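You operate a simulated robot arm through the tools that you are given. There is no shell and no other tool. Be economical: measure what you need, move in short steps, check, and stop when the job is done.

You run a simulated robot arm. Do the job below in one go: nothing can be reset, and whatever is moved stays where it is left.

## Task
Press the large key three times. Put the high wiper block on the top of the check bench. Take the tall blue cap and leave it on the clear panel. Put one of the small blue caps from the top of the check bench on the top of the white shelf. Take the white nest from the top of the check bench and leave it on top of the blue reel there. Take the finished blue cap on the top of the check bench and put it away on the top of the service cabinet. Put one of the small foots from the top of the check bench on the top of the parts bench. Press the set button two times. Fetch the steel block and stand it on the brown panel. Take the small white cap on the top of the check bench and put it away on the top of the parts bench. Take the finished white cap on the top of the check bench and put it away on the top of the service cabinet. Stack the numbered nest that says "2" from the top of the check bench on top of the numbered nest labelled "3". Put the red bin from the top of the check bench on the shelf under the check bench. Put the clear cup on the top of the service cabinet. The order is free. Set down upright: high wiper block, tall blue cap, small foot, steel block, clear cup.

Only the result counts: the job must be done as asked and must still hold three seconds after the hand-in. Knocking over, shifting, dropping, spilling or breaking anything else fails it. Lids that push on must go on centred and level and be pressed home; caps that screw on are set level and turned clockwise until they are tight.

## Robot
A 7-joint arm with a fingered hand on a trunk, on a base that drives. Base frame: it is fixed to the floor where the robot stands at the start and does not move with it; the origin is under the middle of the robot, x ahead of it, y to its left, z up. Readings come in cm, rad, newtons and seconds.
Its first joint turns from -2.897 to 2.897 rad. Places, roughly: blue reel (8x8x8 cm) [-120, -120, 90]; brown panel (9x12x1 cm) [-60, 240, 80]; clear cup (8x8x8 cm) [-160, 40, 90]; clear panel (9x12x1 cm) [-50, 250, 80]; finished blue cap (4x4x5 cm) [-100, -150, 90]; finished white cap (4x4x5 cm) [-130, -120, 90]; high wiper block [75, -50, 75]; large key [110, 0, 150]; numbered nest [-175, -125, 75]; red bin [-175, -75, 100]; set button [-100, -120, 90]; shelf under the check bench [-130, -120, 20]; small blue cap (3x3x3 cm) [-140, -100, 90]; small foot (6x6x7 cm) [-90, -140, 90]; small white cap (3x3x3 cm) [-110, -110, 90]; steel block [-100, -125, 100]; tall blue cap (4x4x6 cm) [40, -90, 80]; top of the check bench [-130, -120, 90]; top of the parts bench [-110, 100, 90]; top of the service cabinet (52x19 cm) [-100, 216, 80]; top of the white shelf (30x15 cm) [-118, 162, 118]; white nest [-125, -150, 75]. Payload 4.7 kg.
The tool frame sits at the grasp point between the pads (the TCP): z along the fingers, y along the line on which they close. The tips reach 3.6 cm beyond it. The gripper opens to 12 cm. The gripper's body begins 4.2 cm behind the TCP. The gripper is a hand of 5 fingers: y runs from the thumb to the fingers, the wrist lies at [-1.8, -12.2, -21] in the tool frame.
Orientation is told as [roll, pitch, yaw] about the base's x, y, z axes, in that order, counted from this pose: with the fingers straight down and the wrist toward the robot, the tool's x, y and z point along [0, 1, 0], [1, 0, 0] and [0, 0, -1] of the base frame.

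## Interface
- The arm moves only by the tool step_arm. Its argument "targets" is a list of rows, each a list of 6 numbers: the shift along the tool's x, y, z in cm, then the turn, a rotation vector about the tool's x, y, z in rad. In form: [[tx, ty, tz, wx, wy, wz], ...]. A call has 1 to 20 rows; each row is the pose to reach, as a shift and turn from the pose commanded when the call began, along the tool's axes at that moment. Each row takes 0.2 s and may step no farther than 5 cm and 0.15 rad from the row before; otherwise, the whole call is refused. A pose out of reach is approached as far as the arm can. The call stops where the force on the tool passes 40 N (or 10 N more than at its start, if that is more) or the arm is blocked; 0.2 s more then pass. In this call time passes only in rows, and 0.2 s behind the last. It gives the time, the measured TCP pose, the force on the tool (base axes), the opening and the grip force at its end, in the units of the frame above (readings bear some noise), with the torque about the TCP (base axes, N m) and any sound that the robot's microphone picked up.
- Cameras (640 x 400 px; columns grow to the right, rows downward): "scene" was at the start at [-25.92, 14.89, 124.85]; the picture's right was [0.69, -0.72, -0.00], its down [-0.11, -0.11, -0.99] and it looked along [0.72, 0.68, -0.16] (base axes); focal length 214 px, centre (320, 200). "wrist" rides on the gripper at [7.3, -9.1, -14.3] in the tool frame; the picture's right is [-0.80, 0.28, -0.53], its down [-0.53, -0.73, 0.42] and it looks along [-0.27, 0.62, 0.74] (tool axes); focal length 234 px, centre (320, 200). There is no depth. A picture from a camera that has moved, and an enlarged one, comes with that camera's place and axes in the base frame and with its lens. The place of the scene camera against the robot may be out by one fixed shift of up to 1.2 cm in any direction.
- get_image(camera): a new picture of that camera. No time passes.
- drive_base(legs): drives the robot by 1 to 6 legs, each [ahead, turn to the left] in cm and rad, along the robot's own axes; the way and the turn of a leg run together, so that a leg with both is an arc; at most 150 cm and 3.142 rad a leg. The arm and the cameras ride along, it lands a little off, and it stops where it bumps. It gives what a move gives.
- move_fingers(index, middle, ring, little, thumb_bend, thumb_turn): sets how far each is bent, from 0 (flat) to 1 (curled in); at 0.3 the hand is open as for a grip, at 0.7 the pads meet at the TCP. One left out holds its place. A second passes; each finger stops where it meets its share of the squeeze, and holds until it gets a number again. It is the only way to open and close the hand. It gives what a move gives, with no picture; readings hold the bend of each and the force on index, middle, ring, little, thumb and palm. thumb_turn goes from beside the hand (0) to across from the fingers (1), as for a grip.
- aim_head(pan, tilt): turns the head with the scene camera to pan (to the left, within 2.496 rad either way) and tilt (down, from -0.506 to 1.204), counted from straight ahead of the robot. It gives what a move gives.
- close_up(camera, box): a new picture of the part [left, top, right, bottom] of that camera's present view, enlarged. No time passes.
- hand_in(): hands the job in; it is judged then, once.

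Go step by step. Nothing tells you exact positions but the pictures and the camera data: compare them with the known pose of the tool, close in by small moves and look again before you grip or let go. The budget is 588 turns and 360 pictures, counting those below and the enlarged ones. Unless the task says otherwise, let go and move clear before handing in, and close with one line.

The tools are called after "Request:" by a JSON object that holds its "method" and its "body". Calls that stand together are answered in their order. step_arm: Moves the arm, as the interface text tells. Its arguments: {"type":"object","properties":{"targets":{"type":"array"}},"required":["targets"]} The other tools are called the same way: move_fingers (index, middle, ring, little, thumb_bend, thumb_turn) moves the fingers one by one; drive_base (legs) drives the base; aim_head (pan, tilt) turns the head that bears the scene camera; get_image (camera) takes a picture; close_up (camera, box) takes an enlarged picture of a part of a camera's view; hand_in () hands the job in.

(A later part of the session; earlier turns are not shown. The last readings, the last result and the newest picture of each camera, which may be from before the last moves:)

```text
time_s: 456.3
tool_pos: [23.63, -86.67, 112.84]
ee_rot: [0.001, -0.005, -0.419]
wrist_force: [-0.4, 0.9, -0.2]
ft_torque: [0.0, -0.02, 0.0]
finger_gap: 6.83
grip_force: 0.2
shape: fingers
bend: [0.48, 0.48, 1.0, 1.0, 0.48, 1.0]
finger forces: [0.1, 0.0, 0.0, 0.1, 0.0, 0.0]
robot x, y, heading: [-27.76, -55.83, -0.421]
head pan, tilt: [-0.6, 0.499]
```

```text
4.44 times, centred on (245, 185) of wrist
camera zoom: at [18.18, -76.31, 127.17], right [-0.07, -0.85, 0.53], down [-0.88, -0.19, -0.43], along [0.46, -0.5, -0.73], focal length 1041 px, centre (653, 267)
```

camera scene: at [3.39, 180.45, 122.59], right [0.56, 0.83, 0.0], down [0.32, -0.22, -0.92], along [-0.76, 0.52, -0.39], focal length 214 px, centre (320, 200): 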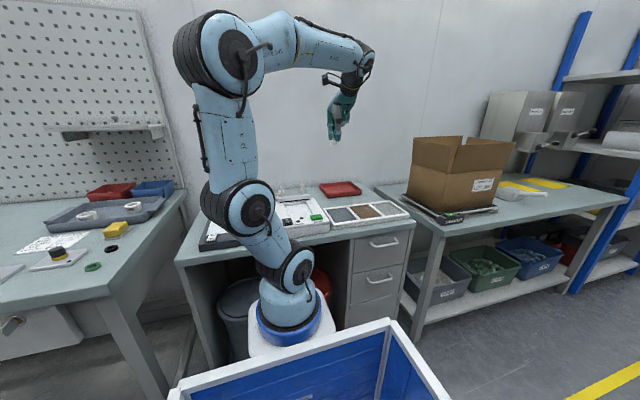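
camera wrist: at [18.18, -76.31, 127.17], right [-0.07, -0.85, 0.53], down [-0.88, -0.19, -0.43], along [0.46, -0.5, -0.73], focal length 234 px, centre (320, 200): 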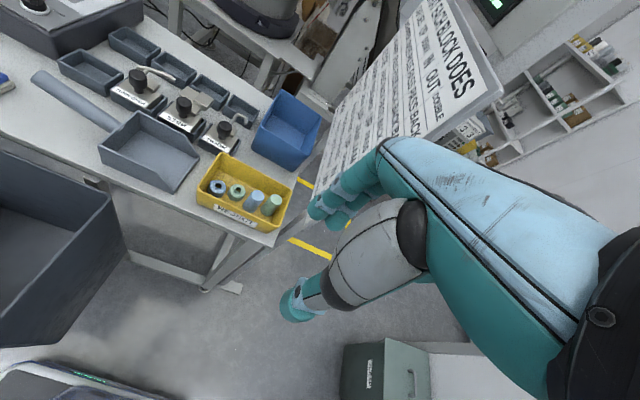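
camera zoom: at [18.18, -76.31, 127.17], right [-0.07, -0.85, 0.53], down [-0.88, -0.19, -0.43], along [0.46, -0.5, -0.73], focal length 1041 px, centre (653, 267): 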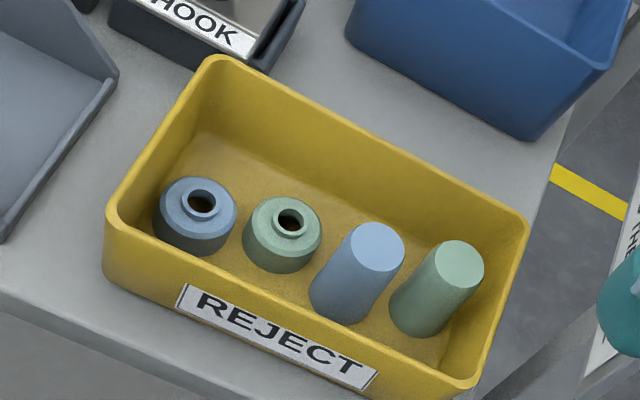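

The tall blue cap stands in the box at (40.8,-88.9), between other caps. I turn the hand 0.2 rad so the fingers fit between neighbours, narrow the opening, and go above it.

Request:
{"method": "move_fingers", "body": {"index": 0.54, "middle": 0.54, "thumb_bend": 0.54}}

Request:
{"method": "step_arm", "body": {"targets": [[1.2, 4.1, 0, 0, 0, -0.05], [2.5, 8.2, 0, 0, 0, -0.1], [3.7, 12.4, 0, 0, 0, -0.15], [4.95, 16.5, 0, 0, 0, -0.2], [4.95, 16.5, 4.5, 0, 0, -0.2], [4.95, 16.5, 9, 0, 0, -0.2], [4.95, 16.5, 12.5, 0, 0, -0.2]]}}

Request:
{"method": "get_image", "body": {"camera": "wrist"}}

Request:
{"method": "close_up", "body": {"camera": "wrist", "box": [200, 200, 400, 330]}}

```text
time_s: 457.3
tool_pos: [23.62, -86.65, 112.92]
ee_rot: [0.001, -0.006, -0.418]
wrist_force: [0.2, -0.4, 0.1]
ft_torque: [0.01, -0.04, -0.02]
finger_gap: 5.16
grip_force: 0.1
shape: fingers
bend: [0.54, 0.54, 1.0, 1.0, 0.54, 1.0]
finger forces: [0.1, 0.0, 0.1, 0.1, 0.1, 0.1]
robot x, y, heading: [-28.05, -56.17, -0.415]
head pan, tilt: [-0.6, 0.499]
```

```text
time_s: 458.9
tool_pos: [40.85, -89.14, 100.63]
ee_rot: [0.0, -0.005, -0.221]
wrist_force: [-0.9, 1.1, 0.3]
ft_torque: [0.0, -0.03, 0.03]
finger_gap: 5.1
grip_force: 0.0
shape: fingers
bend: [0.54, 0.54, 1.0, 1.0, 0.54, 1.0]
finger forces: [0.1, 0.0, 0.1, 0.0, 0.0, 0.1]
robot x, y, heading: [-27.84, -55.85, -0.415]
head pan, tilt: [-0.6, 0.499]
```

```text
155 pictures are left
camera wrist: at [33.38, -80.03, 114.89], right [0.1, -0.84, 0.53], down [-0.83, -0.36, -0.43], along [0.55, -0.4, -0.73], focal length 234 px, centre (320, 200)
```

wrist: 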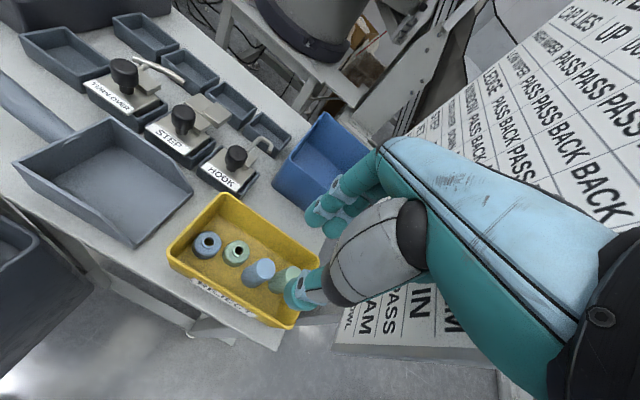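

```text
3.08 times, centred on (300, 265) of wrist
camera zoom: at [33.38, -80.03, 114.89], right [0.1, -0.84, 0.53], down [-0.83, -0.36, -0.43], along [0.55, -0.4, -0.73], focal length 720 px, centre (382, 0)
```

zoom: 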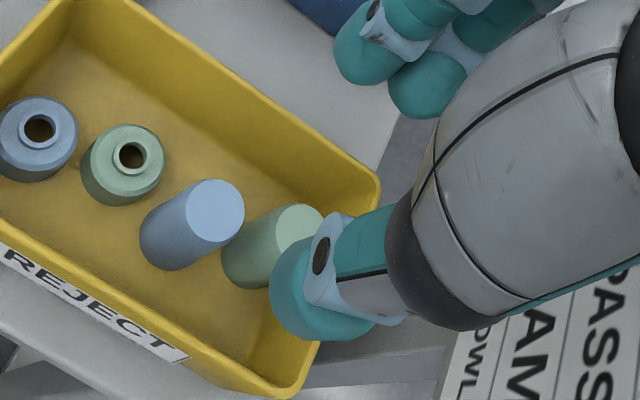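

The near box wall leaves ~4 cm for the thumb. I narrow the thumb, adjust 0.3 cm, and descend partway.

Request:
{"method": "move_fingers", "body": {"index": 0.51, "middle": 0.51, "thumb_bend": 0.58}}

Request:
{"method": "step_arm", "body": {"targets": [[0.3, 0.3, 3, 0, 0, 0], [0.3, 0.3, 6, 0, 0, 0], [0.3, 0.3, 8.5, 0, 0, 0]]}}

Request:
{"method": "close_up", "body": {"camera": "wrist", "box": [200, 180, 400, 310]}}

```text
time_s: 459.9
tool_pos: [40.73, -89.12, 100.57]
ee_rot: [-0.001, -0.006, -0.22]
wrist_force: [-0.3, 0.7, -0.5]
ft_torque: [0.0, -0.01, 0.01]
finger_gap: 5.08
grip_force: 0.0
shape: fingers
bend: [0.51, 0.51, 1.0, 1.0, 0.57, 1.0]
finger forces: [0.1, 0.0, 0.0, 0.0, 0.0, 0.0]
robot x, y, heading: [-27.97, -55.92, -0.42]
head pan, tilt: [-0.6, 0.499]
```

```text
time_s: 460.7
tool_pos: [41.24, -88.79, 91.92]
ee_rot: [0.0, -0.008, -0.219]
wrist_force: [0.1, 0.9, 1.1]
ft_torque: [-0.03, -0.02, -0.01]
finger_gap: 5.12
grip_force: 0.1
shape: fingers
bend: [0.51, 0.51, 1.0, 1.0, 0.57, 1.0]
finger forces: [0.0, 0.0, 0.0, 0.0, 0.0, 0.1]
robot x, y, heading: [-27.91, -55.91, -0.417]
head pan, tilt: [-0.6, 0.499]
```

```text
3.08 times, centred on (300, 245) of wrist
camera zoom: at [33.88, -79.67, 106.34], right [0.09, -0.84, 0.53], down [-0.83, -0.36, -0.43], along [0.55, -0.4, -0.73], focal length 720 px, centre (382, 62)
```

zoom: 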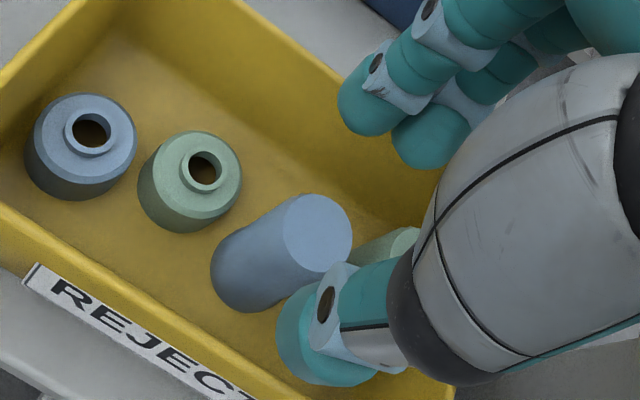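

Perfectly over the cap, with the thumb inside the wall. I descend the rest.

Request:
{"method": "step_arm", "body": {"targets": [[0, 0, 2, 0, 0, 0], [0, 0, 4, 0, 0, 0], [0, 0, 4.8, 0, 0, 0]]}}

Request:
{"method": "close_up", "body": {"camera": "wrist", "box": [200, 180, 400, 310]}}

```text
time_s: 461.5
tool_pos: [41.32, -88.91, 87.34]
ee_rot: [0.0, -0.007, -0.22]
wrist_force: [-1.2, 0.9, 4.6]
ft_torque: [-0.05, -0.08, -0.01]
finger_gap: 4.77
grip_force: 4.6
shape: fingers
bend: [0.51, 0.53, 1.0, 1.0, 0.59, 1.0]
finger forces: [0.1, 5.4, 0.0, 0.0, 3.3, 0.1]
robot x, y, heading: [-28.12, -55.98, -0.42]
head pan, tilt: [-0.6, 0.499]
```

```text
3.08 times, centred on (300, 245) of wrist
camera zoom: at [33.91, -79.71, 101.61], right [0.09, -0.84, 0.53], down [-0.83, -0.36, -0.43], along [0.55, -0.4, -0.73], focal length 720 px, centre (382, 62)
```

zoom: 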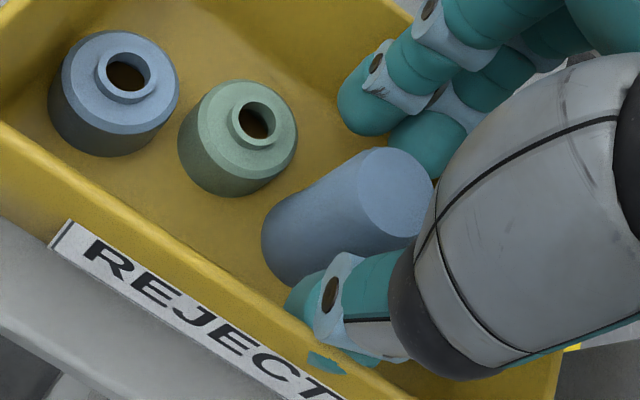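

Light contacts with walls only. I close the grip now.

Request:
{"method": "move_fingers", "body": {"index": 0.85, "middle": 0.85, "thumb_bend": 0.85}}

Request:
{"method": "step_arm", "body": {"targets": [[0, 0, -0.5, 0, 0, 0], [0, 0, -1.5, 0, 0, 0], [0, 0, -3, 0, 0, 0]]}}

Request:
{"method": "close_up", "body": {"camera": "wrist", "box": [200, 180, 400, 310]}}

```text
time_s: 462.5
tool_pos: [41.24, -88.71, 87.27]
ee_rot: [0.0, -0.006, -0.22]
wrist_force: [0.8, 0.1, -0.1]
ft_torque: [0.0, 0.0, -0.02]
finger_gap: 2.5
grip_force: 11.6
shape: fingers
bend: [0.57, 0.6, 1.0, 1.0, 0.68, 1.0]
finger forces: [5.8, 5.1, 0.0, 0.0, 12.5, 0.0]
robot x, y, heading: [-27.88, -55.8, -0.425]
head pan, tilt: [-0.6, 0.499]
```

```text
time_s: 463.3
tool_pos: [41.29, -88.7, 90.24]
ee_rot: [0.001, -0.004, -0.22]
wrist_force: [0.0, 0.7, -0.1]
ft_torque: [-0.01, 0.0, 0.01]
finger_gap: 2.51
grip_force: 11.8
shape: fingers
bend: [0.57, 0.6, 1.0, 1.0, 0.68, 1.0]
finger forces: [5.9, 5.1, 0.0, 0.0, 12.5, 0.0]
robot x, y, heading: [-28.09, -56.08, -0.415]
head pan, tilt: [-0.6, 0.499]
```

```text
3.08 times, centred on (300, 245) of wrist
camera zoom: at [33.89, -79.68, 104.56], right [0.09, -0.84, 0.53], down [-0.83, -0.36, -0.43], along [0.55, -0.4, -0.73], focal length 720 px, centre (382, 62)
```

zoom: 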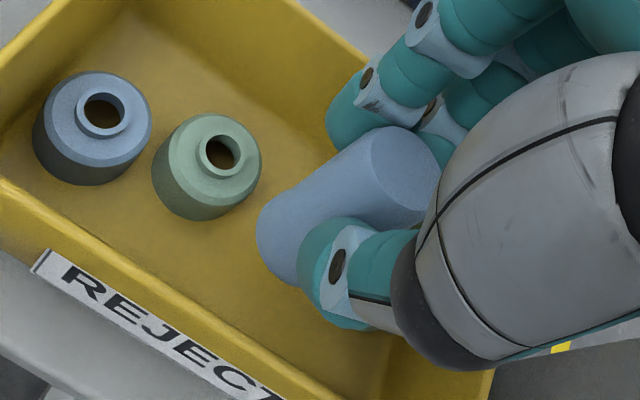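

The cap lifts with the hand. I raise it clear, turn the yaw back, and check the box.

Request:
{"method": "step_arm", "body": {"targets": [[0, 0, -3, 0, 0, 0], [0, 0, -6, 0, 0, 0], [0, 0, -9, 0, 0, 0], [0, 0, -13, 0, 0, 0], [0, 0, -17, 0, 0, 0], [0, 0, -21, 0, 0, 0], [0, 0, -25, 0, 0, 0], [0, -4, -25, 0, 0, 0.05], [0, -8, -25, 0, 0, 0.1], [0, -12, -25, 0, 0, 0.15], [0, -16, -25, 0, 0, 0.2]]}}

Request:
{"method": "get_image", "body": {"camera": "wrist"}}

```text
time_s: 465.7
tool_pos: [25.37, -85.41, 115.07]
ee_rot: [0.002, -0.003, -0.421]
wrist_force: [1.2, 0.1, -0.7]
ft_torque: [0.0, 0.01, 0.01]
finger_gap: 2.51
grip_force: 11.3
shape: fingers
bend: [0.57, 0.6, 1.0, 1.0, 0.68, 1.0]
finger forces: [6.0, 5.4, 0.0, 0.1, 12.3, 0.0]
robot x, y, heading: [-27.99, -55.85, -0.415]
head pan, tilt: [-0.6, 0.499]
```

```text
150 pictures are left
camera wrist: at [20.0, -75.06, 129.45], right [-0.08, -0.85, 0.52], down [-0.88, -0.19, -0.43], along [0.46, -0.5, -0.74], focal length 234 px, centre (320, 200)
```

wrist: 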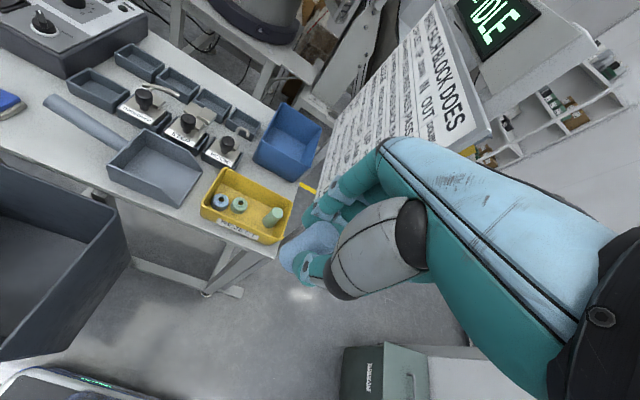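

The box and other caps are undisturbed. I drive to the service cabinet with the tall blue cap.

Request:
{"method": "drive_base", "body": {"legs": [[-15, 0], [0, -1.349], [-120, 0], [-121.6, 0], [0, -1.693], [22, 0]]}}

Request:
{"method": "get_image", "body": {"camera": "wrist"}}

```text
time_s: 487.1
tool_pos: [-67.85, 217.24, 115.24]
ee_rot: [0.0, -0.005, 2.801]
wrist_force: [-0.1, -0.2, -0.7]
ft_torque: [0.03, -0.02, 0.0]
finger_gap: 2.44
grip_force: 10.8
shape: fingers
bend: [0.57, 0.61, 1.0, 1.0, 0.69, 1.0]
finger forces: [5.5, 4.9, 0.1, 0.0, 11.0, 0.1]
robot x, y, heading: [-12.17, 191.89, 2.797]
head pan, tilt: [-0.6, 0.499]
```

```text
149 pictures are left
camera wrist: at [-61.56, 207.29, 129.51], right [0.01, 0.85, 0.53], down [0.87, 0.26, -0.43], along [-0.5, 0.46, -0.73], focal length 234 px, centre (320, 200)
```

wrist: 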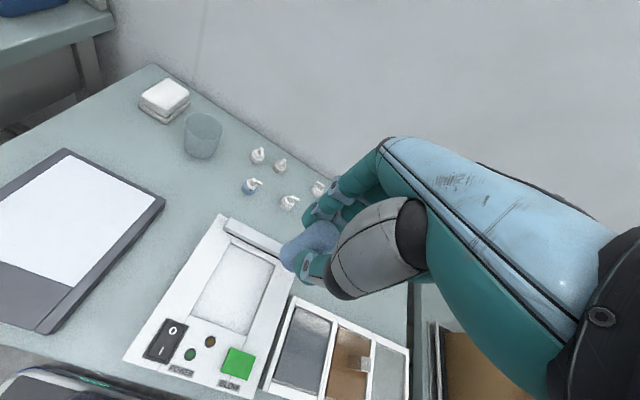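

I carry the cap over the clear panel near (-52.6,254.3).

Request:
{"method": "step_arm", "body": {"targets": [[-4, -0.2, 0, 0, 0, 0], [-8, -0.4, 0, 0, 0, 0], [-12, -0.6, 0, 0, 0, 0], [-16, -0.8, 0, 0, 0, 0], [-20, -1, 0, 0, 0, 0], [-24, -1.2, 0, 0, 0, 0], [-28, -1.4, 0, 0, 0, 0], [-32, -1.6, 2, 0, 0, 0], [-36, -1.8, 4, 0, 0, 0], [-40.5, -2, 6, 0, 0, 0], [-40.5, -2, 10.5, 0, 0, 0], [-40.5, -2, 15, 0, 0, 0], [-40.5, -2, 18, 0, 0, 0]]}}

Request:
{"method": "get_image", "body": {"camera": "wrist"}}

Request:
{"method": "close_up", "body": {"camera": "scene", "box": [250, 120, 400, 220]}}

```text
time_s: 489.9
tool_pos: [-52.45, 254.71, 97.07]
ee_rot: [-0.001, -0.007, 2.801]
wrist_force: [0.6, -1.0, 0.5]
ft_torque: [-0.01, -0.01, 0.01]
finger_gap: 2.41
grip_force: 10.9
shape: fingers
bend: [0.57, 0.61, 1.0, 1.0, 0.69, 1.0]
finger forces: [5.7, 5.0, 0.0, 0.0, 10.7, 0.0]
robot x, y, heading: [-12.38, 191.62, 2.802]
head pan, tilt: [-0.6, 0.499]
```

```text
148 pictures are left
camera wrist: at [-46.23, 244.83, 111.47], right [0.01, 0.85, 0.53], down [0.87, 0.26, -0.43], along [-0.5, 0.46, -0.73], focal length 234 px, centre (320, 200)
```

wrist: 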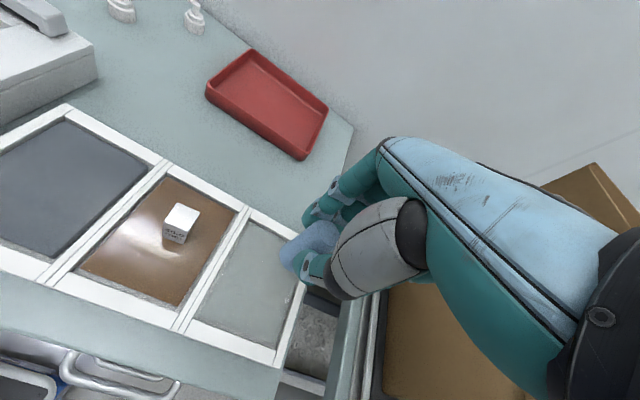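

```text
4.00 times, centred on (325, 170) of scene
camera zoom: at [11.1, 181.15, 121.67], right [0.81, 0.59, 0.0], down [0.28, -0.39, -0.88], along [-0.52, 0.71, -0.48], focal length 858 px, centre (300, 320)
```

zoom: 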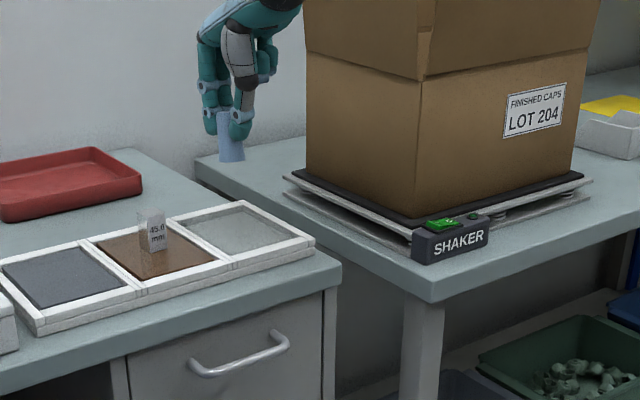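

Lined up within 1 cm. I shift slightly and lower to contact.

Request:
{"method": "step_arm", "body": {"targets": [[-0.6, -0.3, 2.5, 0, 0, 0], [-0.6, -0.3, 5, 0, 0, 0], [-0.6, -0.3, 7, 0, 0, 0]]}}

Request:
{"method": "close_up", "body": {"camera": "scene", "box": [270, 140, 340, 195]}}

Request:
{"method": "step_arm", "body": {"targets": [[0, 0, 0.4, 0, 0, 0], [0, 0, 0.8, 0, 0, 0]]}}

```text
time_s: 490.7
tool_pos: [-52.06, 255.13, 90.09]
ee_rot: [0.0, -0.005, 2.799]
wrist_force: [0.6, 0.1, 0.8]
ft_torque: [0.01, 0.01, 0.01]
finger_gap: 2.42
grip_force: 10.9
shape: fingers
bend: [0.57, 0.61, 1.0, 1.0, 0.69, 1.0]
finger forces: [5.7, 5.0, 0.0, 0.0, 10.7, 0.0]
robot x, y, heading: [-12.57, 191.75, 2.797]
head pan, tilt: [-0.6, 0.499]
```

```text
7.27 times, centred on (305, 168) of scene
camera zoom: at [11.1, 181.16, 121.67], right [0.81, 0.59, 0.0], down [0.28, -0.39, -0.88], along [-0.52, 0.71, -0.48], focal length 1560 px, centre (429, 436)
```

zoom: 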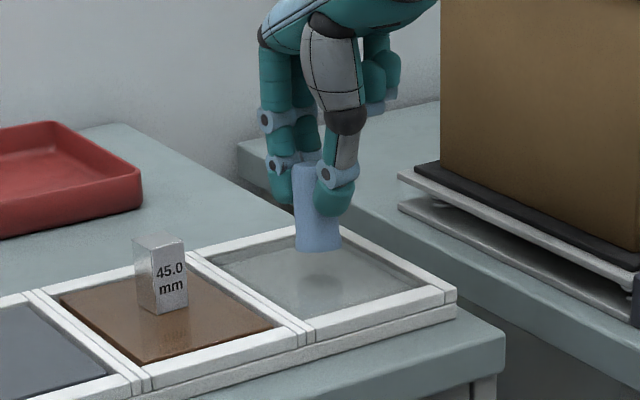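

```text
time_s: 491.3
tool_pos: [-52.02, 255.22, 89.33]
ee_rot: [0.003, -0.005, 2.798]
wrist_force: [0.0, 0.5, 0.4]
ft_torque: [0.0, 0.03, 0.02]
finger_gap: 2.39
grip_force: 11.0
shape: fingers
bend: [0.57, 0.61, 1.0, 1.0, 0.69, 1.0]
finger forces: [5.7, 5.1, 0.0, 0.0, 10.7, 0.0]
robot x, y, heading: [-12.12, 191.86, 2.798]
head pan, tilt: [-0.6, 0.499]
```

Request:
{"method": "step_arm", "body": {"targets": [[0, 0, 0.3, 0, 0, 0], [0, 0, 0.6, 0, 0, 0]]}}

Request:
{"method": "step_arm", "body": {"targets": [[0, 0, 0.25, 0, 0, 0], [0, 0, 0.4, 0, 0, 0]]}}

Request:
{"method": "close_up", "body": {"camera": "scene", "box": [270, 140, 340, 195]}}

```text
time_s: 491.9
tool_pos: [-52.0, 255.05, 88.83]
ee_rot: [0.001, -0.007, 2.801]
wrist_force: [3.3, -2.8, 11.8]
ft_torque: [-0.04, 0.08, 0.02]
finger_gap: 2.39
grip_force: 12.8
shape: fingers
bend: [0.57, 0.61, 1.0, 1.0, 0.69, 1.0]
finger forces: [5.7, 5.2, 0.0, 0.0, 14.9, 0.0]
robot x, y, heading: [-12.02, 192.14, 2.8]
head pan, tilt: [-0.6, 0.499]
```

```text
time_s: 492.5
tool_pos: [-52.02, 255.16, 88.39]
ee_rot: [0.0, -0.004, 2.798]
wrist_force: [5.9, -4.0, 19.0]
ft_torque: [-0.03, 0.02, -0.02]
finger_gap: 2.44
grip_force: 15.2
shape: fingers
bend: [0.58, 0.62, 1.0, 1.0, 0.69, 1.0]
finger forces: [6.1, 6.3, 0.0, 0.0, 17.8, 0.0]
robot x, y, heading: [-12.58, 191.91, 2.801]
head pan, tilt: [-0.6, 0.499]
```

```text
7.27 times, centred on (305, 168) of scene
camera zoom: at [11.13, 181.12, 121.66], right [0.81, 0.59, 0.0], down [0.28, -0.39, -0.88], along [-0.52, 0.71, -0.48], focal length 1560 px, centre (429, 436)
```

zoom: 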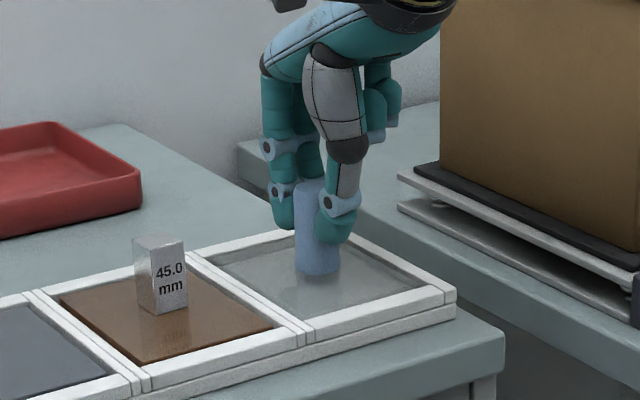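

It stands on the panel. I ease off, open and rise.

Request:
{"method": "step_arm", "body": {"targets": [[0, 0, -0.3, 0, 0, 0]]}}

Request:
{"method": "move_fingers", "body": {"index": 0.48, "middle": 0.48, "thumb_bend": 0.5}}

Request:
{"method": "step_arm", "body": {"targets": [[0, 0, -1.5, 0, 0, 0], [0, 0, -4, 0, 0, 0], [0, 0, -8, 0, 0, 0], [0, 0, -12, 0, 0, 0], [0, 0, -16.5, 0, 0, 0], [0, 0, -21, 0, 0, 0], [0, 0, -25, 0, 0, 0]]}}

Request:
{"method": "close_up", "body": {"camera": "scene", "box": [250, 130, 370, 215]}}

```text
time_s: 492.9
tool_pos: [-52.01, 255.22, 88.38]
ee_rot: [0.004, -0.003, 2.799]
wrist_force: [2.1, 1.4, 5.8]
ft_torque: [0.05, -0.02, 0.01]
finger_gap: 2.49
grip_force: 12.7
shape: fingers
bend: [0.57, 0.61, 1.0, 1.0, 0.69, 1.0]
finger forces: [6.0, 6.7, 0.1, 0.0, 13.2, 0.0]
robot x, y, heading: [-12.63, 191.66, 2.8]
head pan, tilt: [-0.6, 0.499]
```

```text
time_s: 493.9
tool_pos: [-52.07, 255.15, 88.6]
ee_rot: [0.002, -0.005, 2.8]
wrist_force: [0.8, -0.3, 1.0]
ft_torque: [-0.03, 0.02, 0.02]
finger_gap: 6.51
grip_force: 0.0
shape: fingers
bend: [0.48, 0.48, 1.0, 1.0, 0.5, 1.0]
finger forces: [0.1, 0.0, 0.1, 0.0, 0.0, 0.1]
robot x, y, heading: [-12.27, 191.8, 2.797]
head pan, tilt: [-0.6, 0.499]
```

```text
time_s: 495.5
tool_pos: [-51.86, 255.27, 113.73]
ee_rot: [0.002, -0.004, 2.8]
wrist_force: [0.0, 0.4, -0.7]
ft_torque: [-0.08, 0.02, -0.02]
finger_gap: 6.53
grip_force: 0.0
shape: fingers
bend: [0.48, 0.48, 1.0, 1.0, 0.5, 1.0]
finger forces: [0.1, 0.1, 0.0, 0.1, 0.0, 0.1]
robot x, y, heading: [-11.67, 191.77, 2.797]
head pan, tilt: [-0.6, 0.499]
```

```text
4.71 times, centred on (310, 172) of scene
camera zoom: at [11.09, 181.19, 121.68], right [0.81, 0.59, 0.0], down [0.28, -0.39, -0.88], along [-0.52, 0.71, -0.48], focal length 1009 px, centre (367, 329)
```

zoom: 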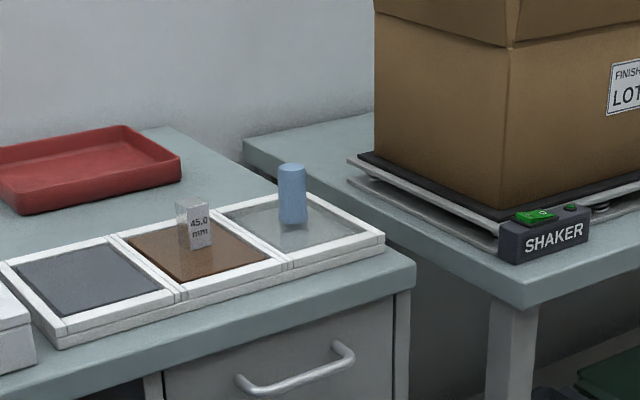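

Tall blue cap stands on the clear panel. Two small caps remain. I recentre the arm and drive back to the check bench.

Request:
{"method": "step_arm", "body": {"targets": [[4, -0.5, 0, 0, 0, 0], [8, -1, 0, 0, 0, 0], [12, -1.5, 0, 0, 0, 0], [16, -2, 0, 0, 0, 0], [20, -2.5, 0, 0, 0, 0], [24, -3, 0, 0, 0, 0], [28, -4, 0, 0, 0, 0]]}}

Request:
{"method": "drive_base", "body": {"legs": [[-22, 0], [0, 1.58], [130, 0], [125.5, 0]]}}

Request:
{"method": "get_image", "body": {"camera": "wrist"}}

```text
time_s: 497.1
tool_pos: [-57.53, 227.29, 113.49]
ee_rot: [0.004, -0.003, 2.799]
wrist_force: [-0.1, 0.9, -1.0]
ft_torque: [-0.08, -0.06, 0.02]
finger_gap: 6.54
grip_force: 0.1
shape: fingers
bend: [0.48, 0.48, 1.0, 1.0, 0.5, 1.0]
finger forces: [0.1, 0.0, 0.0, 0.0, 0.0, 0.0]
robot x, y, heading: [-12.38, 191.84, 2.803]
head pan, tilt: [-0.6, 0.499]
```

```text
time_s: 514.7
tool_pos: [-108.89, -101.66, 113.56]
ee_rot: [0.002, -0.005, -1.906]
wrist_force: [0.6, 0.0, -0.6]
ft_torque: [-0.03, 0.01, 0.0]
finger_gap: 6.54
grip_force: 0.0
shape: fingers
bend: [0.48, 0.48, 1.0, 1.0, 0.5, 1.0]
finger forces: [0.1, 0.0, 0.0, 0.1, 0.0, 0.0]
robot x, y, heading: [-73.7, -56.23, -1.905]
head pan, tilt: [-0.6, 0.499]
```

```text
143 pictures are left
camera wrist: at [-99.04, -95.37, 127.9], right [-0.85, 0.0, 0.53], down [-0.26, 0.86, -0.43], along [-0.46, -0.5, -0.73], focal length 234 px, centre (320, 200)
```

wrist: 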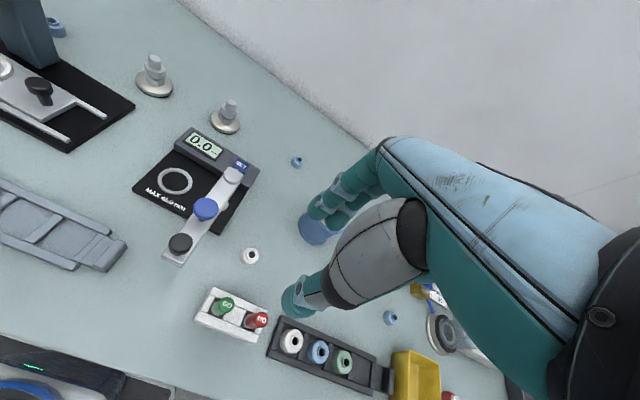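

The small white cap is at (-109.7,-107.1). I go above it.

Request:
{"method": "step_arm", "body": {"targets": [[0.5, 2.7, 2, 0, 0, 0], [1, 5.4, 4, 0, 0, 0], [1, 5.4, 8.5, 0, 0, 0], [1, 5.4, 13, 0, 0, 0], [1, 5.4, 15.5, 0, 0, 0]]}}

Request:
{"method": "get_image", "body": {"camera": "wrist"}}

```text
time_s: 515.9
tool_pos: [-109.71, -107.1, 98.12]
ee_rot: [0.001, -0.005, -1.905]
wrist_force: [-0.4, 0.0, 0.1]
ft_torque: [0.04, 0.02, 0.01]
finger_gap: 6.54
grip_force: 0.0
shape: fingers
bend: [0.48, 0.48, 1.0, 1.0, 0.5, 1.0]
finger forces: [0.0, 0.1, 0.0, 0.1, 0.0, 0.0]
robot x, y, heading: [-73.77, -56.12, -1.901]
head pan, tilt: [-0.6, 0.499]
```

```text
142 pictures are left
camera wrist: at [-99.75, -100.75, 112.38], right [-0.85, 0.0, 0.53], down [-0.26, 0.86, -0.43], along [-0.46, -0.5, -0.73], focal length 234 px, centre (320, 200)
```

wrist: 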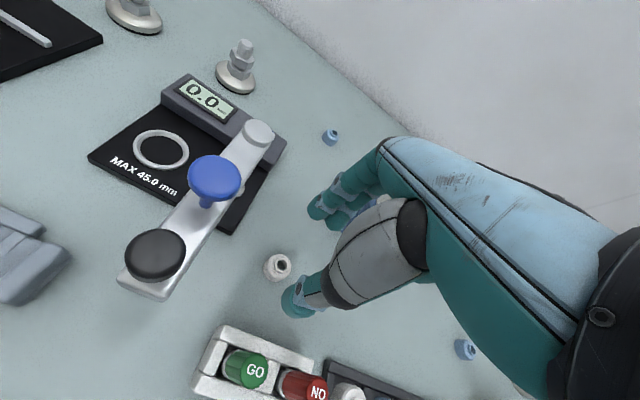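

Exactly centred. I descend, grip and lift.

Request:
{"method": "step_arm", "body": {"targets": [[0, 0, 3, 0, 0, 0], [0, 0, 6, 0, 0, 0], [0, 0, 7.3, 0, 0, 0]]}}

Request:
{"method": "move_fingers", "body": {"index": 0.85, "middle": 0.85, "thumb_bend": 0.85}}

Request:
{"method": "step_arm", "body": {"targets": [[0, 0, -1, 0, 0, 0], [0, 0, -3, 0, 0, 0], [0, 0, -6, 0, 0, 0], [0, 0, -10, 0, 0, 0]]}}

Request:
{"method": "close_up", "body": {"camera": "wrist", "box": [200, 170, 440, 340]}}

```text
time_s: 516.7
tool_pos: [-109.81, -107.16, 90.79]
ee_rot: [0.001, -0.006, -1.905]
wrist_force: [0.6, -0.6, 0.4]
ft_torque: [0.03, -0.01, -0.02]
finger_gap: 6.55
grip_force: 0.1
shape: fingers
bend: [0.48, 0.48, 1.0, 1.0, 0.5, 1.0]
finger forces: [0.0, 0.0, 0.0, 0.0, 0.0, 0.0]
robot x, y, heading: [-74.01, -56.27, -1.905]
head pan, tilt: [-0.6, 0.499]
```

```text
time_s: 517.7
tool_pos: [-109.69, -107.21, 90.86]
ee_rot: [-0.001, -0.005, -1.904]
wrist_force: [-0.7, 0.7, 0.9]
ft_torque: [-0.01, 0.01, 0.0]
finger_gap: 2.02
grip_force: 10.6
shape: fingers
bend: [0.62, 0.62, 1.0, 1.0, 0.65, 1.0]
finger forces: [3.4, 7.0, 0.0, 0.0, 10.8, 0.1]
robot x, y, heading: [-73.72, -56.35, -1.904]
head pan, tilt: [-0.6, 0.499]
```

```text
time_s: 518.7
tool_pos: [-109.71, -107.15, 100.73]
ee_rot: [0.003, -0.003, -1.904]
wrist_force: [-0.2, -1.4, 0.1]
ft_torque: [-0.01, -0.02, 0.01]
finger_gap: 2.01
grip_force: 10.2
shape: fingers
bend: [0.62, 0.62, 1.0, 1.0, 0.65, 1.0]
finger forces: [3.6, 6.5, 0.0, 0.0, 10.6, 0.0]
robot x, y, heading: [-73.62, -56.35, -1.909]
head pan, tilt: [-0.6, 0.499]
```

```text
2.35 times, centred on (320, 255) of wrist
camera zoom: at [-99.83, -100.81, 115.14], right [-0.85, 0.0, 0.52], down [-0.26, 0.86, -0.43], along [-0.45, -0.5, -0.74], focal length 551 px, centre (320, 71)
```

zoom: 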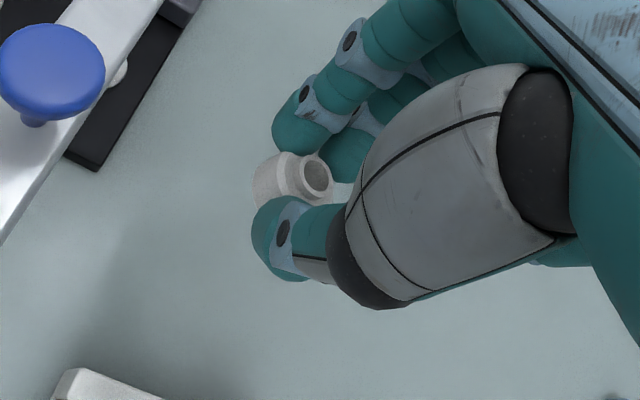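

Held. I drive to the parts bench and set it at about (-113,28).

Request:
{"method": "step_arm", "body": {"targets": [[0, 0, -4.5, 0, 0, 0], [0, -3, -8, 0, 0, 0], [2, -6, -11, 0, 0, 0], [4, -8, -14, 0, 0, 0]]}}

Request:
{"method": "drive_base", "body": {"legs": [[0, 0.05], [-67, 0], [0, -1.608]]}}

Request:
{"method": "get_image", "body": {"camera": "wrist"}}

```text
time_s: 519.7
tool_pos: [-103.35, -100.86, 114.68]
ee_rot: [0.003, -0.003, -1.903]
wrist_force: [0.0, -0.3, 0.6]
ft_torque: [0.01, -0.05, -0.02]
finger_gap: 2.02
grip_force: 10.3
shape: fingers
bend: [0.62, 0.62, 1.0, 1.0, 0.65, 1.0]
finger forces: [3.6, 6.5, 0.0, 0.0, 10.3, 0.0]
robot x, y, heading: [-74.01, -56.39, -1.901]
head pan, tilt: [-0.6, 0.499]
```

```text
time_s: 527.7
tool_pos: [-100.4, 37.25, 114.83]
ee_rot: [0.002, -0.006, 2.826]
wrist_force: [0.7, 0.4, 0.1]
ft_torque: [0.04, 0.0, 0.0]
finger_gap: 1.98
grip_force: 10.2
shape: fingers
bend: [0.62, 0.62, 1.0, 1.0, 0.66, 1.0]
finger forces: [4.2, 5.9, 0.0, 0.0, 9.8, 0.0]
robot x, y, heading: [-55.19, 8.97, 2.828]
head pan, tilt: [-0.6, 0.499]
```

```text
140 pictures are left
camera wrist: at [-93.86, 27.57, 129.17], right [-0.01, 0.85, 0.53], down [0.86, 0.28, -0.43], along [-0.51, 0.45, -0.73], focal length 234 px, centre (320, 200)
```

wrist: 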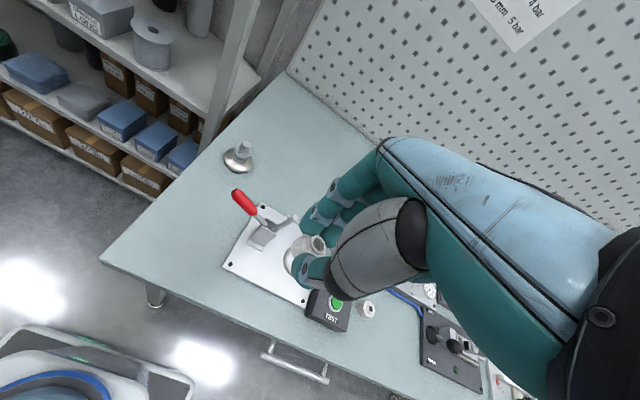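

The red lever's handle overhangs the near-left area, so I'll use the open area behind, near (-138,46).

Request:
{"method": "step_arm", "body": {"targets": [[0.4, 4.5, 0, 0, 0, 0], [0.8, 9, 0, 0, 0, 0], [1.2, 13.5, 0, 0, 0, 0], [1.6, 18, 0, 0, 0, 0], [2, 22.5, 0, 0, 0, 0], [2.4, 27, 0, 0, 0, 0], [2.8, 31.5, 0, 0, 0, 0], [3.1, 35, 2, 0, 0, 0], [3.3, 38.5, 4, 0, 0, 0], [3.3, 38.5, 8.5, 0, 0, 0], [3.3, 38.5, 13, 0, 0, 0]]}}

Request:
{"method": "get_image", "body": {"camera": "wrist"}}

```text
time_s: 530.1
tool_pos: [-138.14, 45.96, 102.1]
ee_rot: [0.001, -0.008, 2.827]
wrist_force: [-0.3, 0.3, 0.9]
ft_torque: [-0.01, 0.0, -0.04]
finger_gap: 1.98
grip_force: 9.7
shape: fingers
bend: [0.62, 0.62, 1.0, 1.0, 0.66, 1.0]
finger forces: [4.3, 5.9, 0.0, 0.0, 9.8, 0.0]
robot x, y, heading: [-54.81, 8.96, 2.833]
head pan, tilt: [-0.6, 0.499]
```

```text
139 pictures are left
camera wrist: at [-131.51, 36.3, 116.38], right [-0.01, 0.85, 0.53], down [0.86, 0.28, -0.43], along [-0.51, 0.45, -0.73], focal length 234 px, centre (320, 200)
```

wrist: 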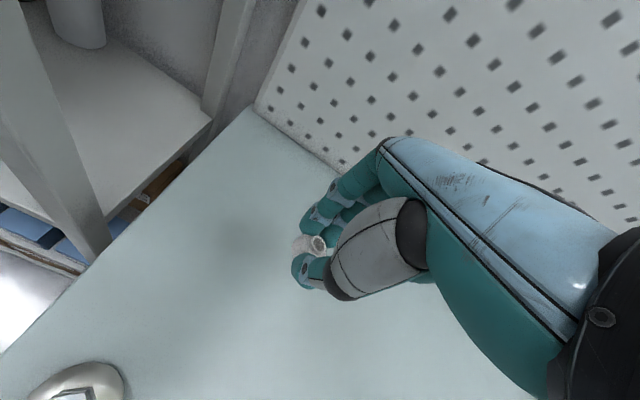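

Request:
{"method": "step_arm", "body": {"targets": [[0, 0, 4, 0, 0, 0], [0, 0, 8, 0, 0, 0], [0, 0, 10, 0, 0, 0]]}}

Request:
{"method": "step_arm", "body": {"targets": [[0, 0, 0.4, 0, 0, 0], [0, 0, 0.8, 0, 0, 0]]}}

Request:
{"method": "step_arm", "body": {"targets": [[0, 0, 0.2, 0, 0, 0], [0, 0, 0.4, 0, 0, 0]]}}

```text
time_s: 530.9
tool_pos: [-138.28, 46.03, 92.08]
ee_rot: [0.001, -0.007, 2.827]
wrist_force: [-0.8, -0.1, 0.3]
ft_torque: [0.02, -0.04, -0.04]
finger_gap: 1.99
grip_force: 9.6
shape: fingers
bend: [0.62, 0.62, 1.0, 1.0, 0.66, 1.0]
finger forces: [4.5, 5.9, 0.0, 0.0, 9.7, 0.0]
robot x, y, heading: [-55.22, 8.62, 2.827]
head pan, tilt: [-0.6, 0.499]
```

```text
time_s: 531.5
tool_pos: [-138.21, 46.02, 91.13]
ee_rot: [0.002, -0.006, 2.826]
wrist_force: [-0.3, 0.2, 1.1]
ft_torque: [-0.01, -0.01, 0.03]
finger_gap: 1.96
grip_force: 9.9
shape: fingers
bend: [0.62, 0.62, 1.0, 1.0, 0.66, 1.0]
finger forces: [4.4, 5.8, 0.1, 0.1, 9.7, 0.0]
robot x, y, heading: [-55.17, 8.42, 2.832]
head pan, tilt: [-0.6, 0.499]
```

```text
time_s: 532.1
tool_pos: [-138.25, 45.98, 90.83]
ee_rot: [0.002, -0.007, 2.827]
wrist_force: [-0.5, -0.9, 1.6]
ft_torque: [-0.01, 0.05, 0.02]
finger_gap: 1.99
grip_force: 10.8
shape: fingers
bend: [0.62, 0.62, 1.0, 1.0, 0.66, 1.0]
finger forces: [4.4, 6.1, 0.1, 0.0, 10.1, 0.1]
robot x, y, heading: [-55.18, 8.96, 2.831]
head pan, tilt: [-0.6, 0.499]
```

Contact is starting. I lower 0.2 more, release and rise.

Request:
{"method": "step_arm", "body": {"targets": [[0, 0, 0.2, 0, 0, 0]]}}

Request:
{"method": "move_fingers", "body": {"index": 0.48, "middle": 0.48, "thumb_bend": 0.5}}

Request:
{"method": "step_arm", "body": {"targets": [[0, 0, -1.5, 0, 0, 0], [0, 0, -4, 0, 0, 0], [0, 0, -8, 0, 0, 0], [0, 0, -12, 0, 0, 0], [0, 0, -16.5, 0, 0, 0], [0, 0, -21, 0, 0, 0], [0, -4, -24, 0, 0, 0], [0, -8, -25, 0, 0, 0], [0, -12, -25, 0, 0, 0], [0, -16, -25, 0, 0, 0], [0, -20, -25, 0, 0, 0], [0, -24, -25, 0, 0, 0], [0, -28, -25, 0, 0, 0], [0, -32, -25, 0, 0, 0]]}}

Request:
{"method": "get_image", "body": {"camera": "wrist"}}

```text
time_s: 532.5
tool_pos: [-138.22, 45.95, 90.8]
ee_rot: [0.001, -0.006, 2.826]
wrist_force: [-0.4, -1.9, 6.3]
ft_torque: [-0.03, 0.06, 0.01]
finger_gap: 1.97
grip_force: 11.5
shape: fingers
bend: [0.62, 0.62, 1.0, 1.0, 0.66, 1.0]
finger forces: [4.5, 6.7, 0.0, 0.0, 12.1, 0.1]
robot x, y, heading: [-55.16, 9.11, 2.827]
head pan, tilt: [-0.6, 0.499]
```

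```text
time_s: 533.5
tool_pos: [-138.22, 46.08, 90.56]
ee_rot: [0.0, -0.005, 2.828]
wrist_force: [0.3, 0.4, 0.3]
ft_torque: [0.0, -0.02, 0.02]
finger_gap: 6.55
grip_force: 0.1
shape: fingers
bend: [0.48, 0.48, 1.0, 1.0, 0.5, 1.0]
finger forces: [0.0, 0.0, 0.0, 0.0, 0.0, 0.1]
robot x, y, heading: [-55.2, 8.75, 2.828]
head pan, tilt: [-0.6, 0.499]
```

```text
time_s: 536.5
tool_pos: [-107.49, 36.19, 115.3]
ee_rot: [0.003, -0.003, 2.827]
wrist_force: [-0.5, -0.1, -0.2]
ft_torque: [-0.06, 0.01, 0.02]
finger_gap: 6.56
grip_force: 0.1
shape: fingers
bend: [0.48, 0.48, 1.0, 1.0, 0.5, 1.0]
finger forces: [0.1, 0.0, 0.0, 0.0, 0.0, 0.1]
robot x, y, heading: [-55.06, 9.04, 2.828]
head pan, tilt: [-0.6, 0.499]
```

```text
138 pictures are left
camera wrist: at [-101.0, 26.55, 129.75], right [-0.02, 0.85, 0.52], down [0.86, 0.28, -0.43], along [-0.51, 0.44, -0.74], focal length 234 px, centre (320, 200)
```

wrist: 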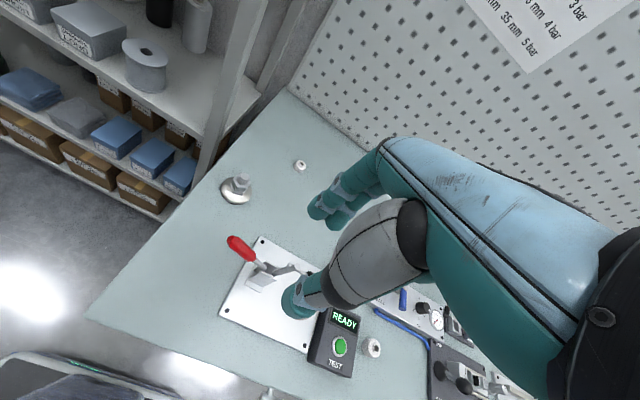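

The small white cap stands on the parts bench. Last item: a small blue cap for the white shelf. Back to the check bench.

Request:
{"method": "drive_base", "body": {"legs": [[0, 1.6], [67, 0]]}}

Request:
{"method": "get_image", "body": {"camera": "wrist"}}

```text
time_s: 544.1
tool_pos: [-99.76, -109.0, 115.46]
ee_rot: [0.0, -0.006, -1.853]
wrist_force: [-0.1, 0.3, 0.0]
ft_torque: [0.0, -0.01, -0.01]
finger_gap: 6.56
grip_force: 0.1
shape: fingers
bend: [0.48, 0.48, 1.0, 1.0, 0.5, 1.0]
finger forces: [0.0, 0.1, 0.1, 0.1, 0.1, 0.0]
robot x, y, heading: [-73.94, -55.55, -1.85]
head pan, tilt: [-0.6, 0.499]
```

```text
137 pictures are left
camera wrist: at [-90.2, -102.14, 129.82], right [-0.85, -0.04, 0.53], down [-0.31, 0.85, -0.43], along [-0.43, -0.53, -0.73], focal length 234 px, centre (320, 200)
```

wrist: 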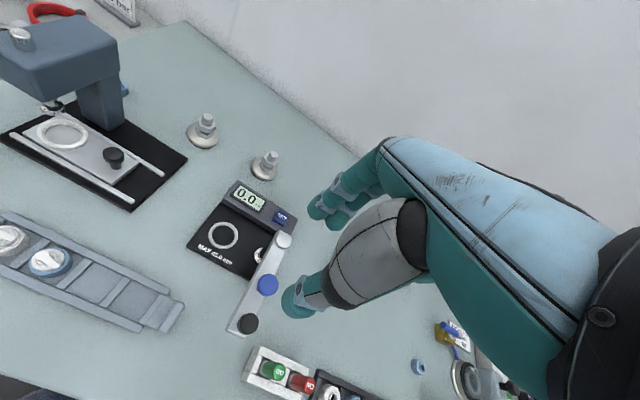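

Request:
{"method": "step_arm", "body": {"targets": [[-1.6, 4, 0, 0, 0, 0], [-3.2, 8, 0, 0, 0, 0], [-4.8, 12, 0, 0, 0, 0], [-6.4, 16, 0, 0, 0, 0], [-8, 20, 0, 0, 0, 0], [-9.6, 24, 1, 0, 0, 0], [-10.6, 26.6, 3, 0, 0, 0], [-10.6, 26.6, 7.5, 0, 0, 0], [-10.6, 26.6, 12, 0, 0, 0], [-10.6, 26.6, 15.5, 0, 0, 0]]}}

Request:
{"method": "get_image", "body": {"camera": "wrist"}}

```text
time_s: 546.3
tool_pos: [-117.34, -131.55, 100.02]
ee_rot: [0.001, -0.006, -1.853]
wrist_force: [0.6, 0.4, 0.8]
ft_torque: [0.0, 0.04, 0.0]
finger_gap: 6.55
grip_force: 0.1
shape: fingers
bend: [0.48, 0.48, 1.0, 1.0, 0.5, 1.0]
finger forces: [0.0, 0.1, 0.1, 0.0, 0.0, 0.0]
robot x, y, heading: [-74.01, -55.92, -1.855]
head pan, tilt: [-0.6, 0.499]
```

```text
136 pictures are left
camera wrist: at [-107.79, -124.74, 114.41], right [-0.85, -0.04, 0.53], down [-0.31, 0.85, -0.43], along [-0.43, -0.53, -0.73], focal length 234 px, centre (320, 200)
```

wrist: 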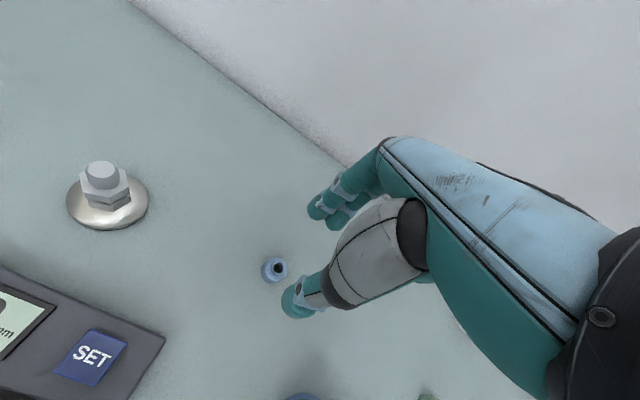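

Centred within 0.4 cm. I adjust, descend, grip and lift.

Request:
{"method": "step_arm", "body": {"targets": [[-0.2, 0.4, 3.5, 0, 0, 0], [-0.2, 0.4, 7, 0, 0, 0], [-0.2, 0.4, 9.3, 0, 0, 0]]}}

Request:
{"method": "move_fingers", "body": {"index": 0.85, "middle": 0.85, "thumb_bend": 0.85}}

Request:
{"method": "step_arm", "body": {"targets": [[0, 0, -1, 0, 0, 0], [0, 0, -3, 0, 0, 0], [0, 0, -6, 0, 0, 0], [0, 0, -10, 0, 0, 0]]}}

Request:
{"method": "close_up", "body": {"camera": "wrist", "box": [200, 170, 440, 340]}}

```text
time_s: 547.1
tool_pos: [-117.68, -132.03, 90.78]
ee_rot: [0.001, -0.005, -1.852]
wrist_force: [-0.3, 1.0, 1.4]
ft_torque: [0.02, -0.01, 0.01]
finger_gap: 6.54
grip_force: 0.1
shape: fingers
bend: [0.48, 0.48, 1.0, 1.0, 0.5, 1.0]
finger forces: [0.0, 0.1, 0.0, 0.1, 0.0, 0.1]
robot x, y, heading: [-74.15, -56.0, -1.848]
head pan, tilt: [-0.6, 0.499]
```

```text
time_s: 548.1
tool_pos: [-117.65, -132.02, 90.81]
ee_rot: [0.001, -0.005, -1.852]
wrist_force: [-0.3, 0.3, 0.9]
ft_torque: [0.0, 0.02, 0.01]
finger_gap: 2.12
grip_force: 10.9
shape: fingers
bend: [0.62, 0.62, 1.0, 1.0, 0.65, 1.0]
finger forces: [4.0, 6.7, 0.0, 0.0, 11.0, 0.1]
robot x, y, heading: [-73.75, -55.99, -1.852]
head pan, tilt: [-0.6, 0.499]
```

```text
time_s: 549.1
tool_pos: [-117.73, -131.95, 100.72]
ee_rot: [0.0, -0.003, -1.855]
wrist_force: [0.1, -0.2, -0.4]
ft_torque: [0.02, -0.04, 0.01]
finger_gap: 2.1
grip_force: 10.8
shape: fingers
bend: [0.62, 0.62, 1.0, 1.0, 0.65, 1.0]
finger forces: [4.1, 6.6, 0.1, 0.1, 10.9, 0.1]
robot x, y, heading: [-73.79, -56.04, -1.852]
head pan, tilt: [-0.6, 0.499]
```

```text
2.35 times, centred on (320, 255) of wrist
camera zoom: at [-108.16, -125.15, 115.15], right [-0.85, -0.04, 0.52], down [-0.31, 0.85, -0.43], along [-0.43, -0.53, -0.74], focal length 551 px, centre (320, 71)
```

zoom: 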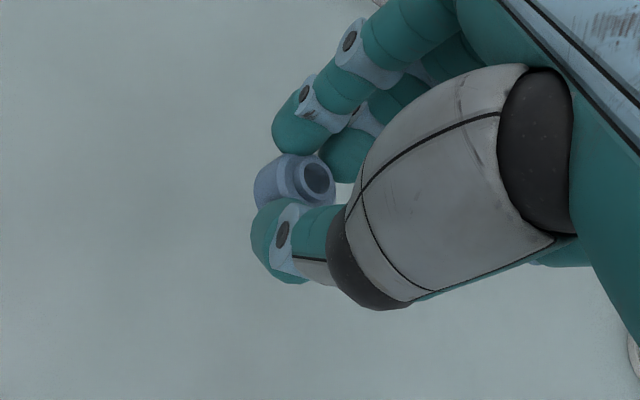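

Held. I retract, lift high, and drive to face the white shelf: robot near (-13,126), heading 2.82.

Request:
{"method": "step_arm", "body": {"targets": [[0, 0, -4.5, 0, 0, 0], [0, -3, -8, 0, 0, 0], [1, -7, -10, 0, 0, 0], [2, -11, -12, 0, 0, 0], [3, -15, -14, 0, 0, 0], [4, -19, -16, 0, 0, 0], [5, -23, -18, 0, 0, 0], [6, -27, -20, 0, 0, 0]]}}

Request:
{"method": "drive_base", "body": {"legs": [[0, -0.042], [-100, 0], [-92, 0], [0, -1.569]]}}

Request:
{"method": "aim_head", "body": {"pan": -0.35, "tilt": 0.2}}

Request:
{"method": "get_image", "body": {"camera": "scene"}}

Request:
{"method": "get_image", "body": {"camera": "wrist"}}

```text
time_s: 550.9
tool_pos: [-104.44, -107.67, 120.64]
ee_rot: [0.003, -0.005, -1.853]
wrist_force: [-0.4, -0.7, -1.6]
ft_torque: [0.03, -0.03, 0.03]
finger_gap: 2.12
grip_force: 11.2
shape: fingers
bend: [0.62, 0.62, 1.0, 1.0, 0.65, 1.0]
finger forces: [4.2, 6.7, 0.0, 0.0, 10.9, 0.0]
robot x, y, heading: [-74.03, -55.8, -1.848]
head pan, tilt: [-0.6, 0.499]
```

```text
time_s: 564.8
tool_pos: [-63.43, 159.56, 120.83]
ee_rot: [0.003, -0.005, 2.805]
wrist_force: [0.6, 0.4, -0.5]
ft_torque: [-0.03, -0.05, 0.0]
finger_gap: 2.05
grip_force: 10.3
shape: fingers
bend: [0.62, 0.62, 1.0, 1.0, 0.65, 1.0]
finger forces: [4.0, 6.3, 0.0, 0.0, 10.0, 0.1]
robot x, y, heading: [-13.07, 126.38, 2.807]
head pan, tilt: [-0.6, 0.499]
```

```text
time_s: 565.6
tool_pos: [-63.46, 159.56, 120.8]
ee_rot: [0.003, -0.006, 2.806]
wrist_force: [-0.2, 0.9, 0.1]
ft_torque: [0.0, 0.0, 0.0]
finger_gap: 2.05
grip_force: 10.6
shape: fingers
bend: [0.62, 0.62, 1.0, 1.0, 0.65, 1.0]
finger forces: [4.1, 6.3, 0.0, 0.0, 10.1, 0.0]
robot x, y, heading: [-13.34, 126.45, 2.808]
head pan, tilt: [-0.351, 0.201]
```

```text
134 pictures are left
camera scene: at [8.43, 114.39, 124.43], right [0.63, 0.77, 0.0], down [0.15, -0.13, -0.98], along [-0.76, 0.62, -0.2], focal length 214 px, centre (320, 200)
```

scene: 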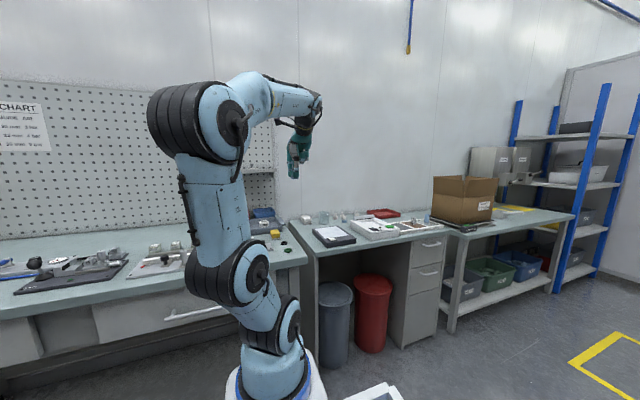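

```text
133 pictures are left
camera wrist: at [-56.98, 149.72, 135.11], right [0.0, 0.85, 0.53], down [0.86, 0.26, -0.43], along [-0.5, 0.46, -0.73], focal length 234 px, centre (320, 200)
```

wrist: 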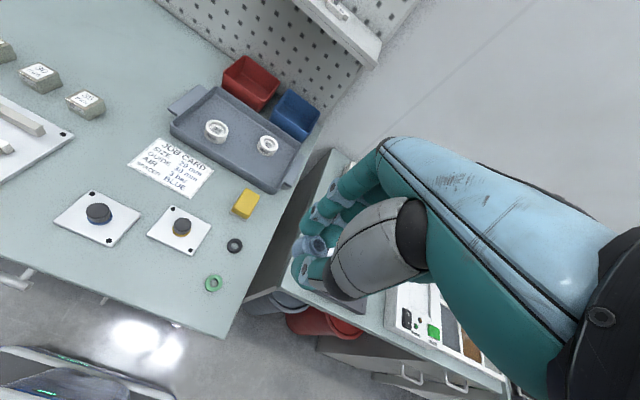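

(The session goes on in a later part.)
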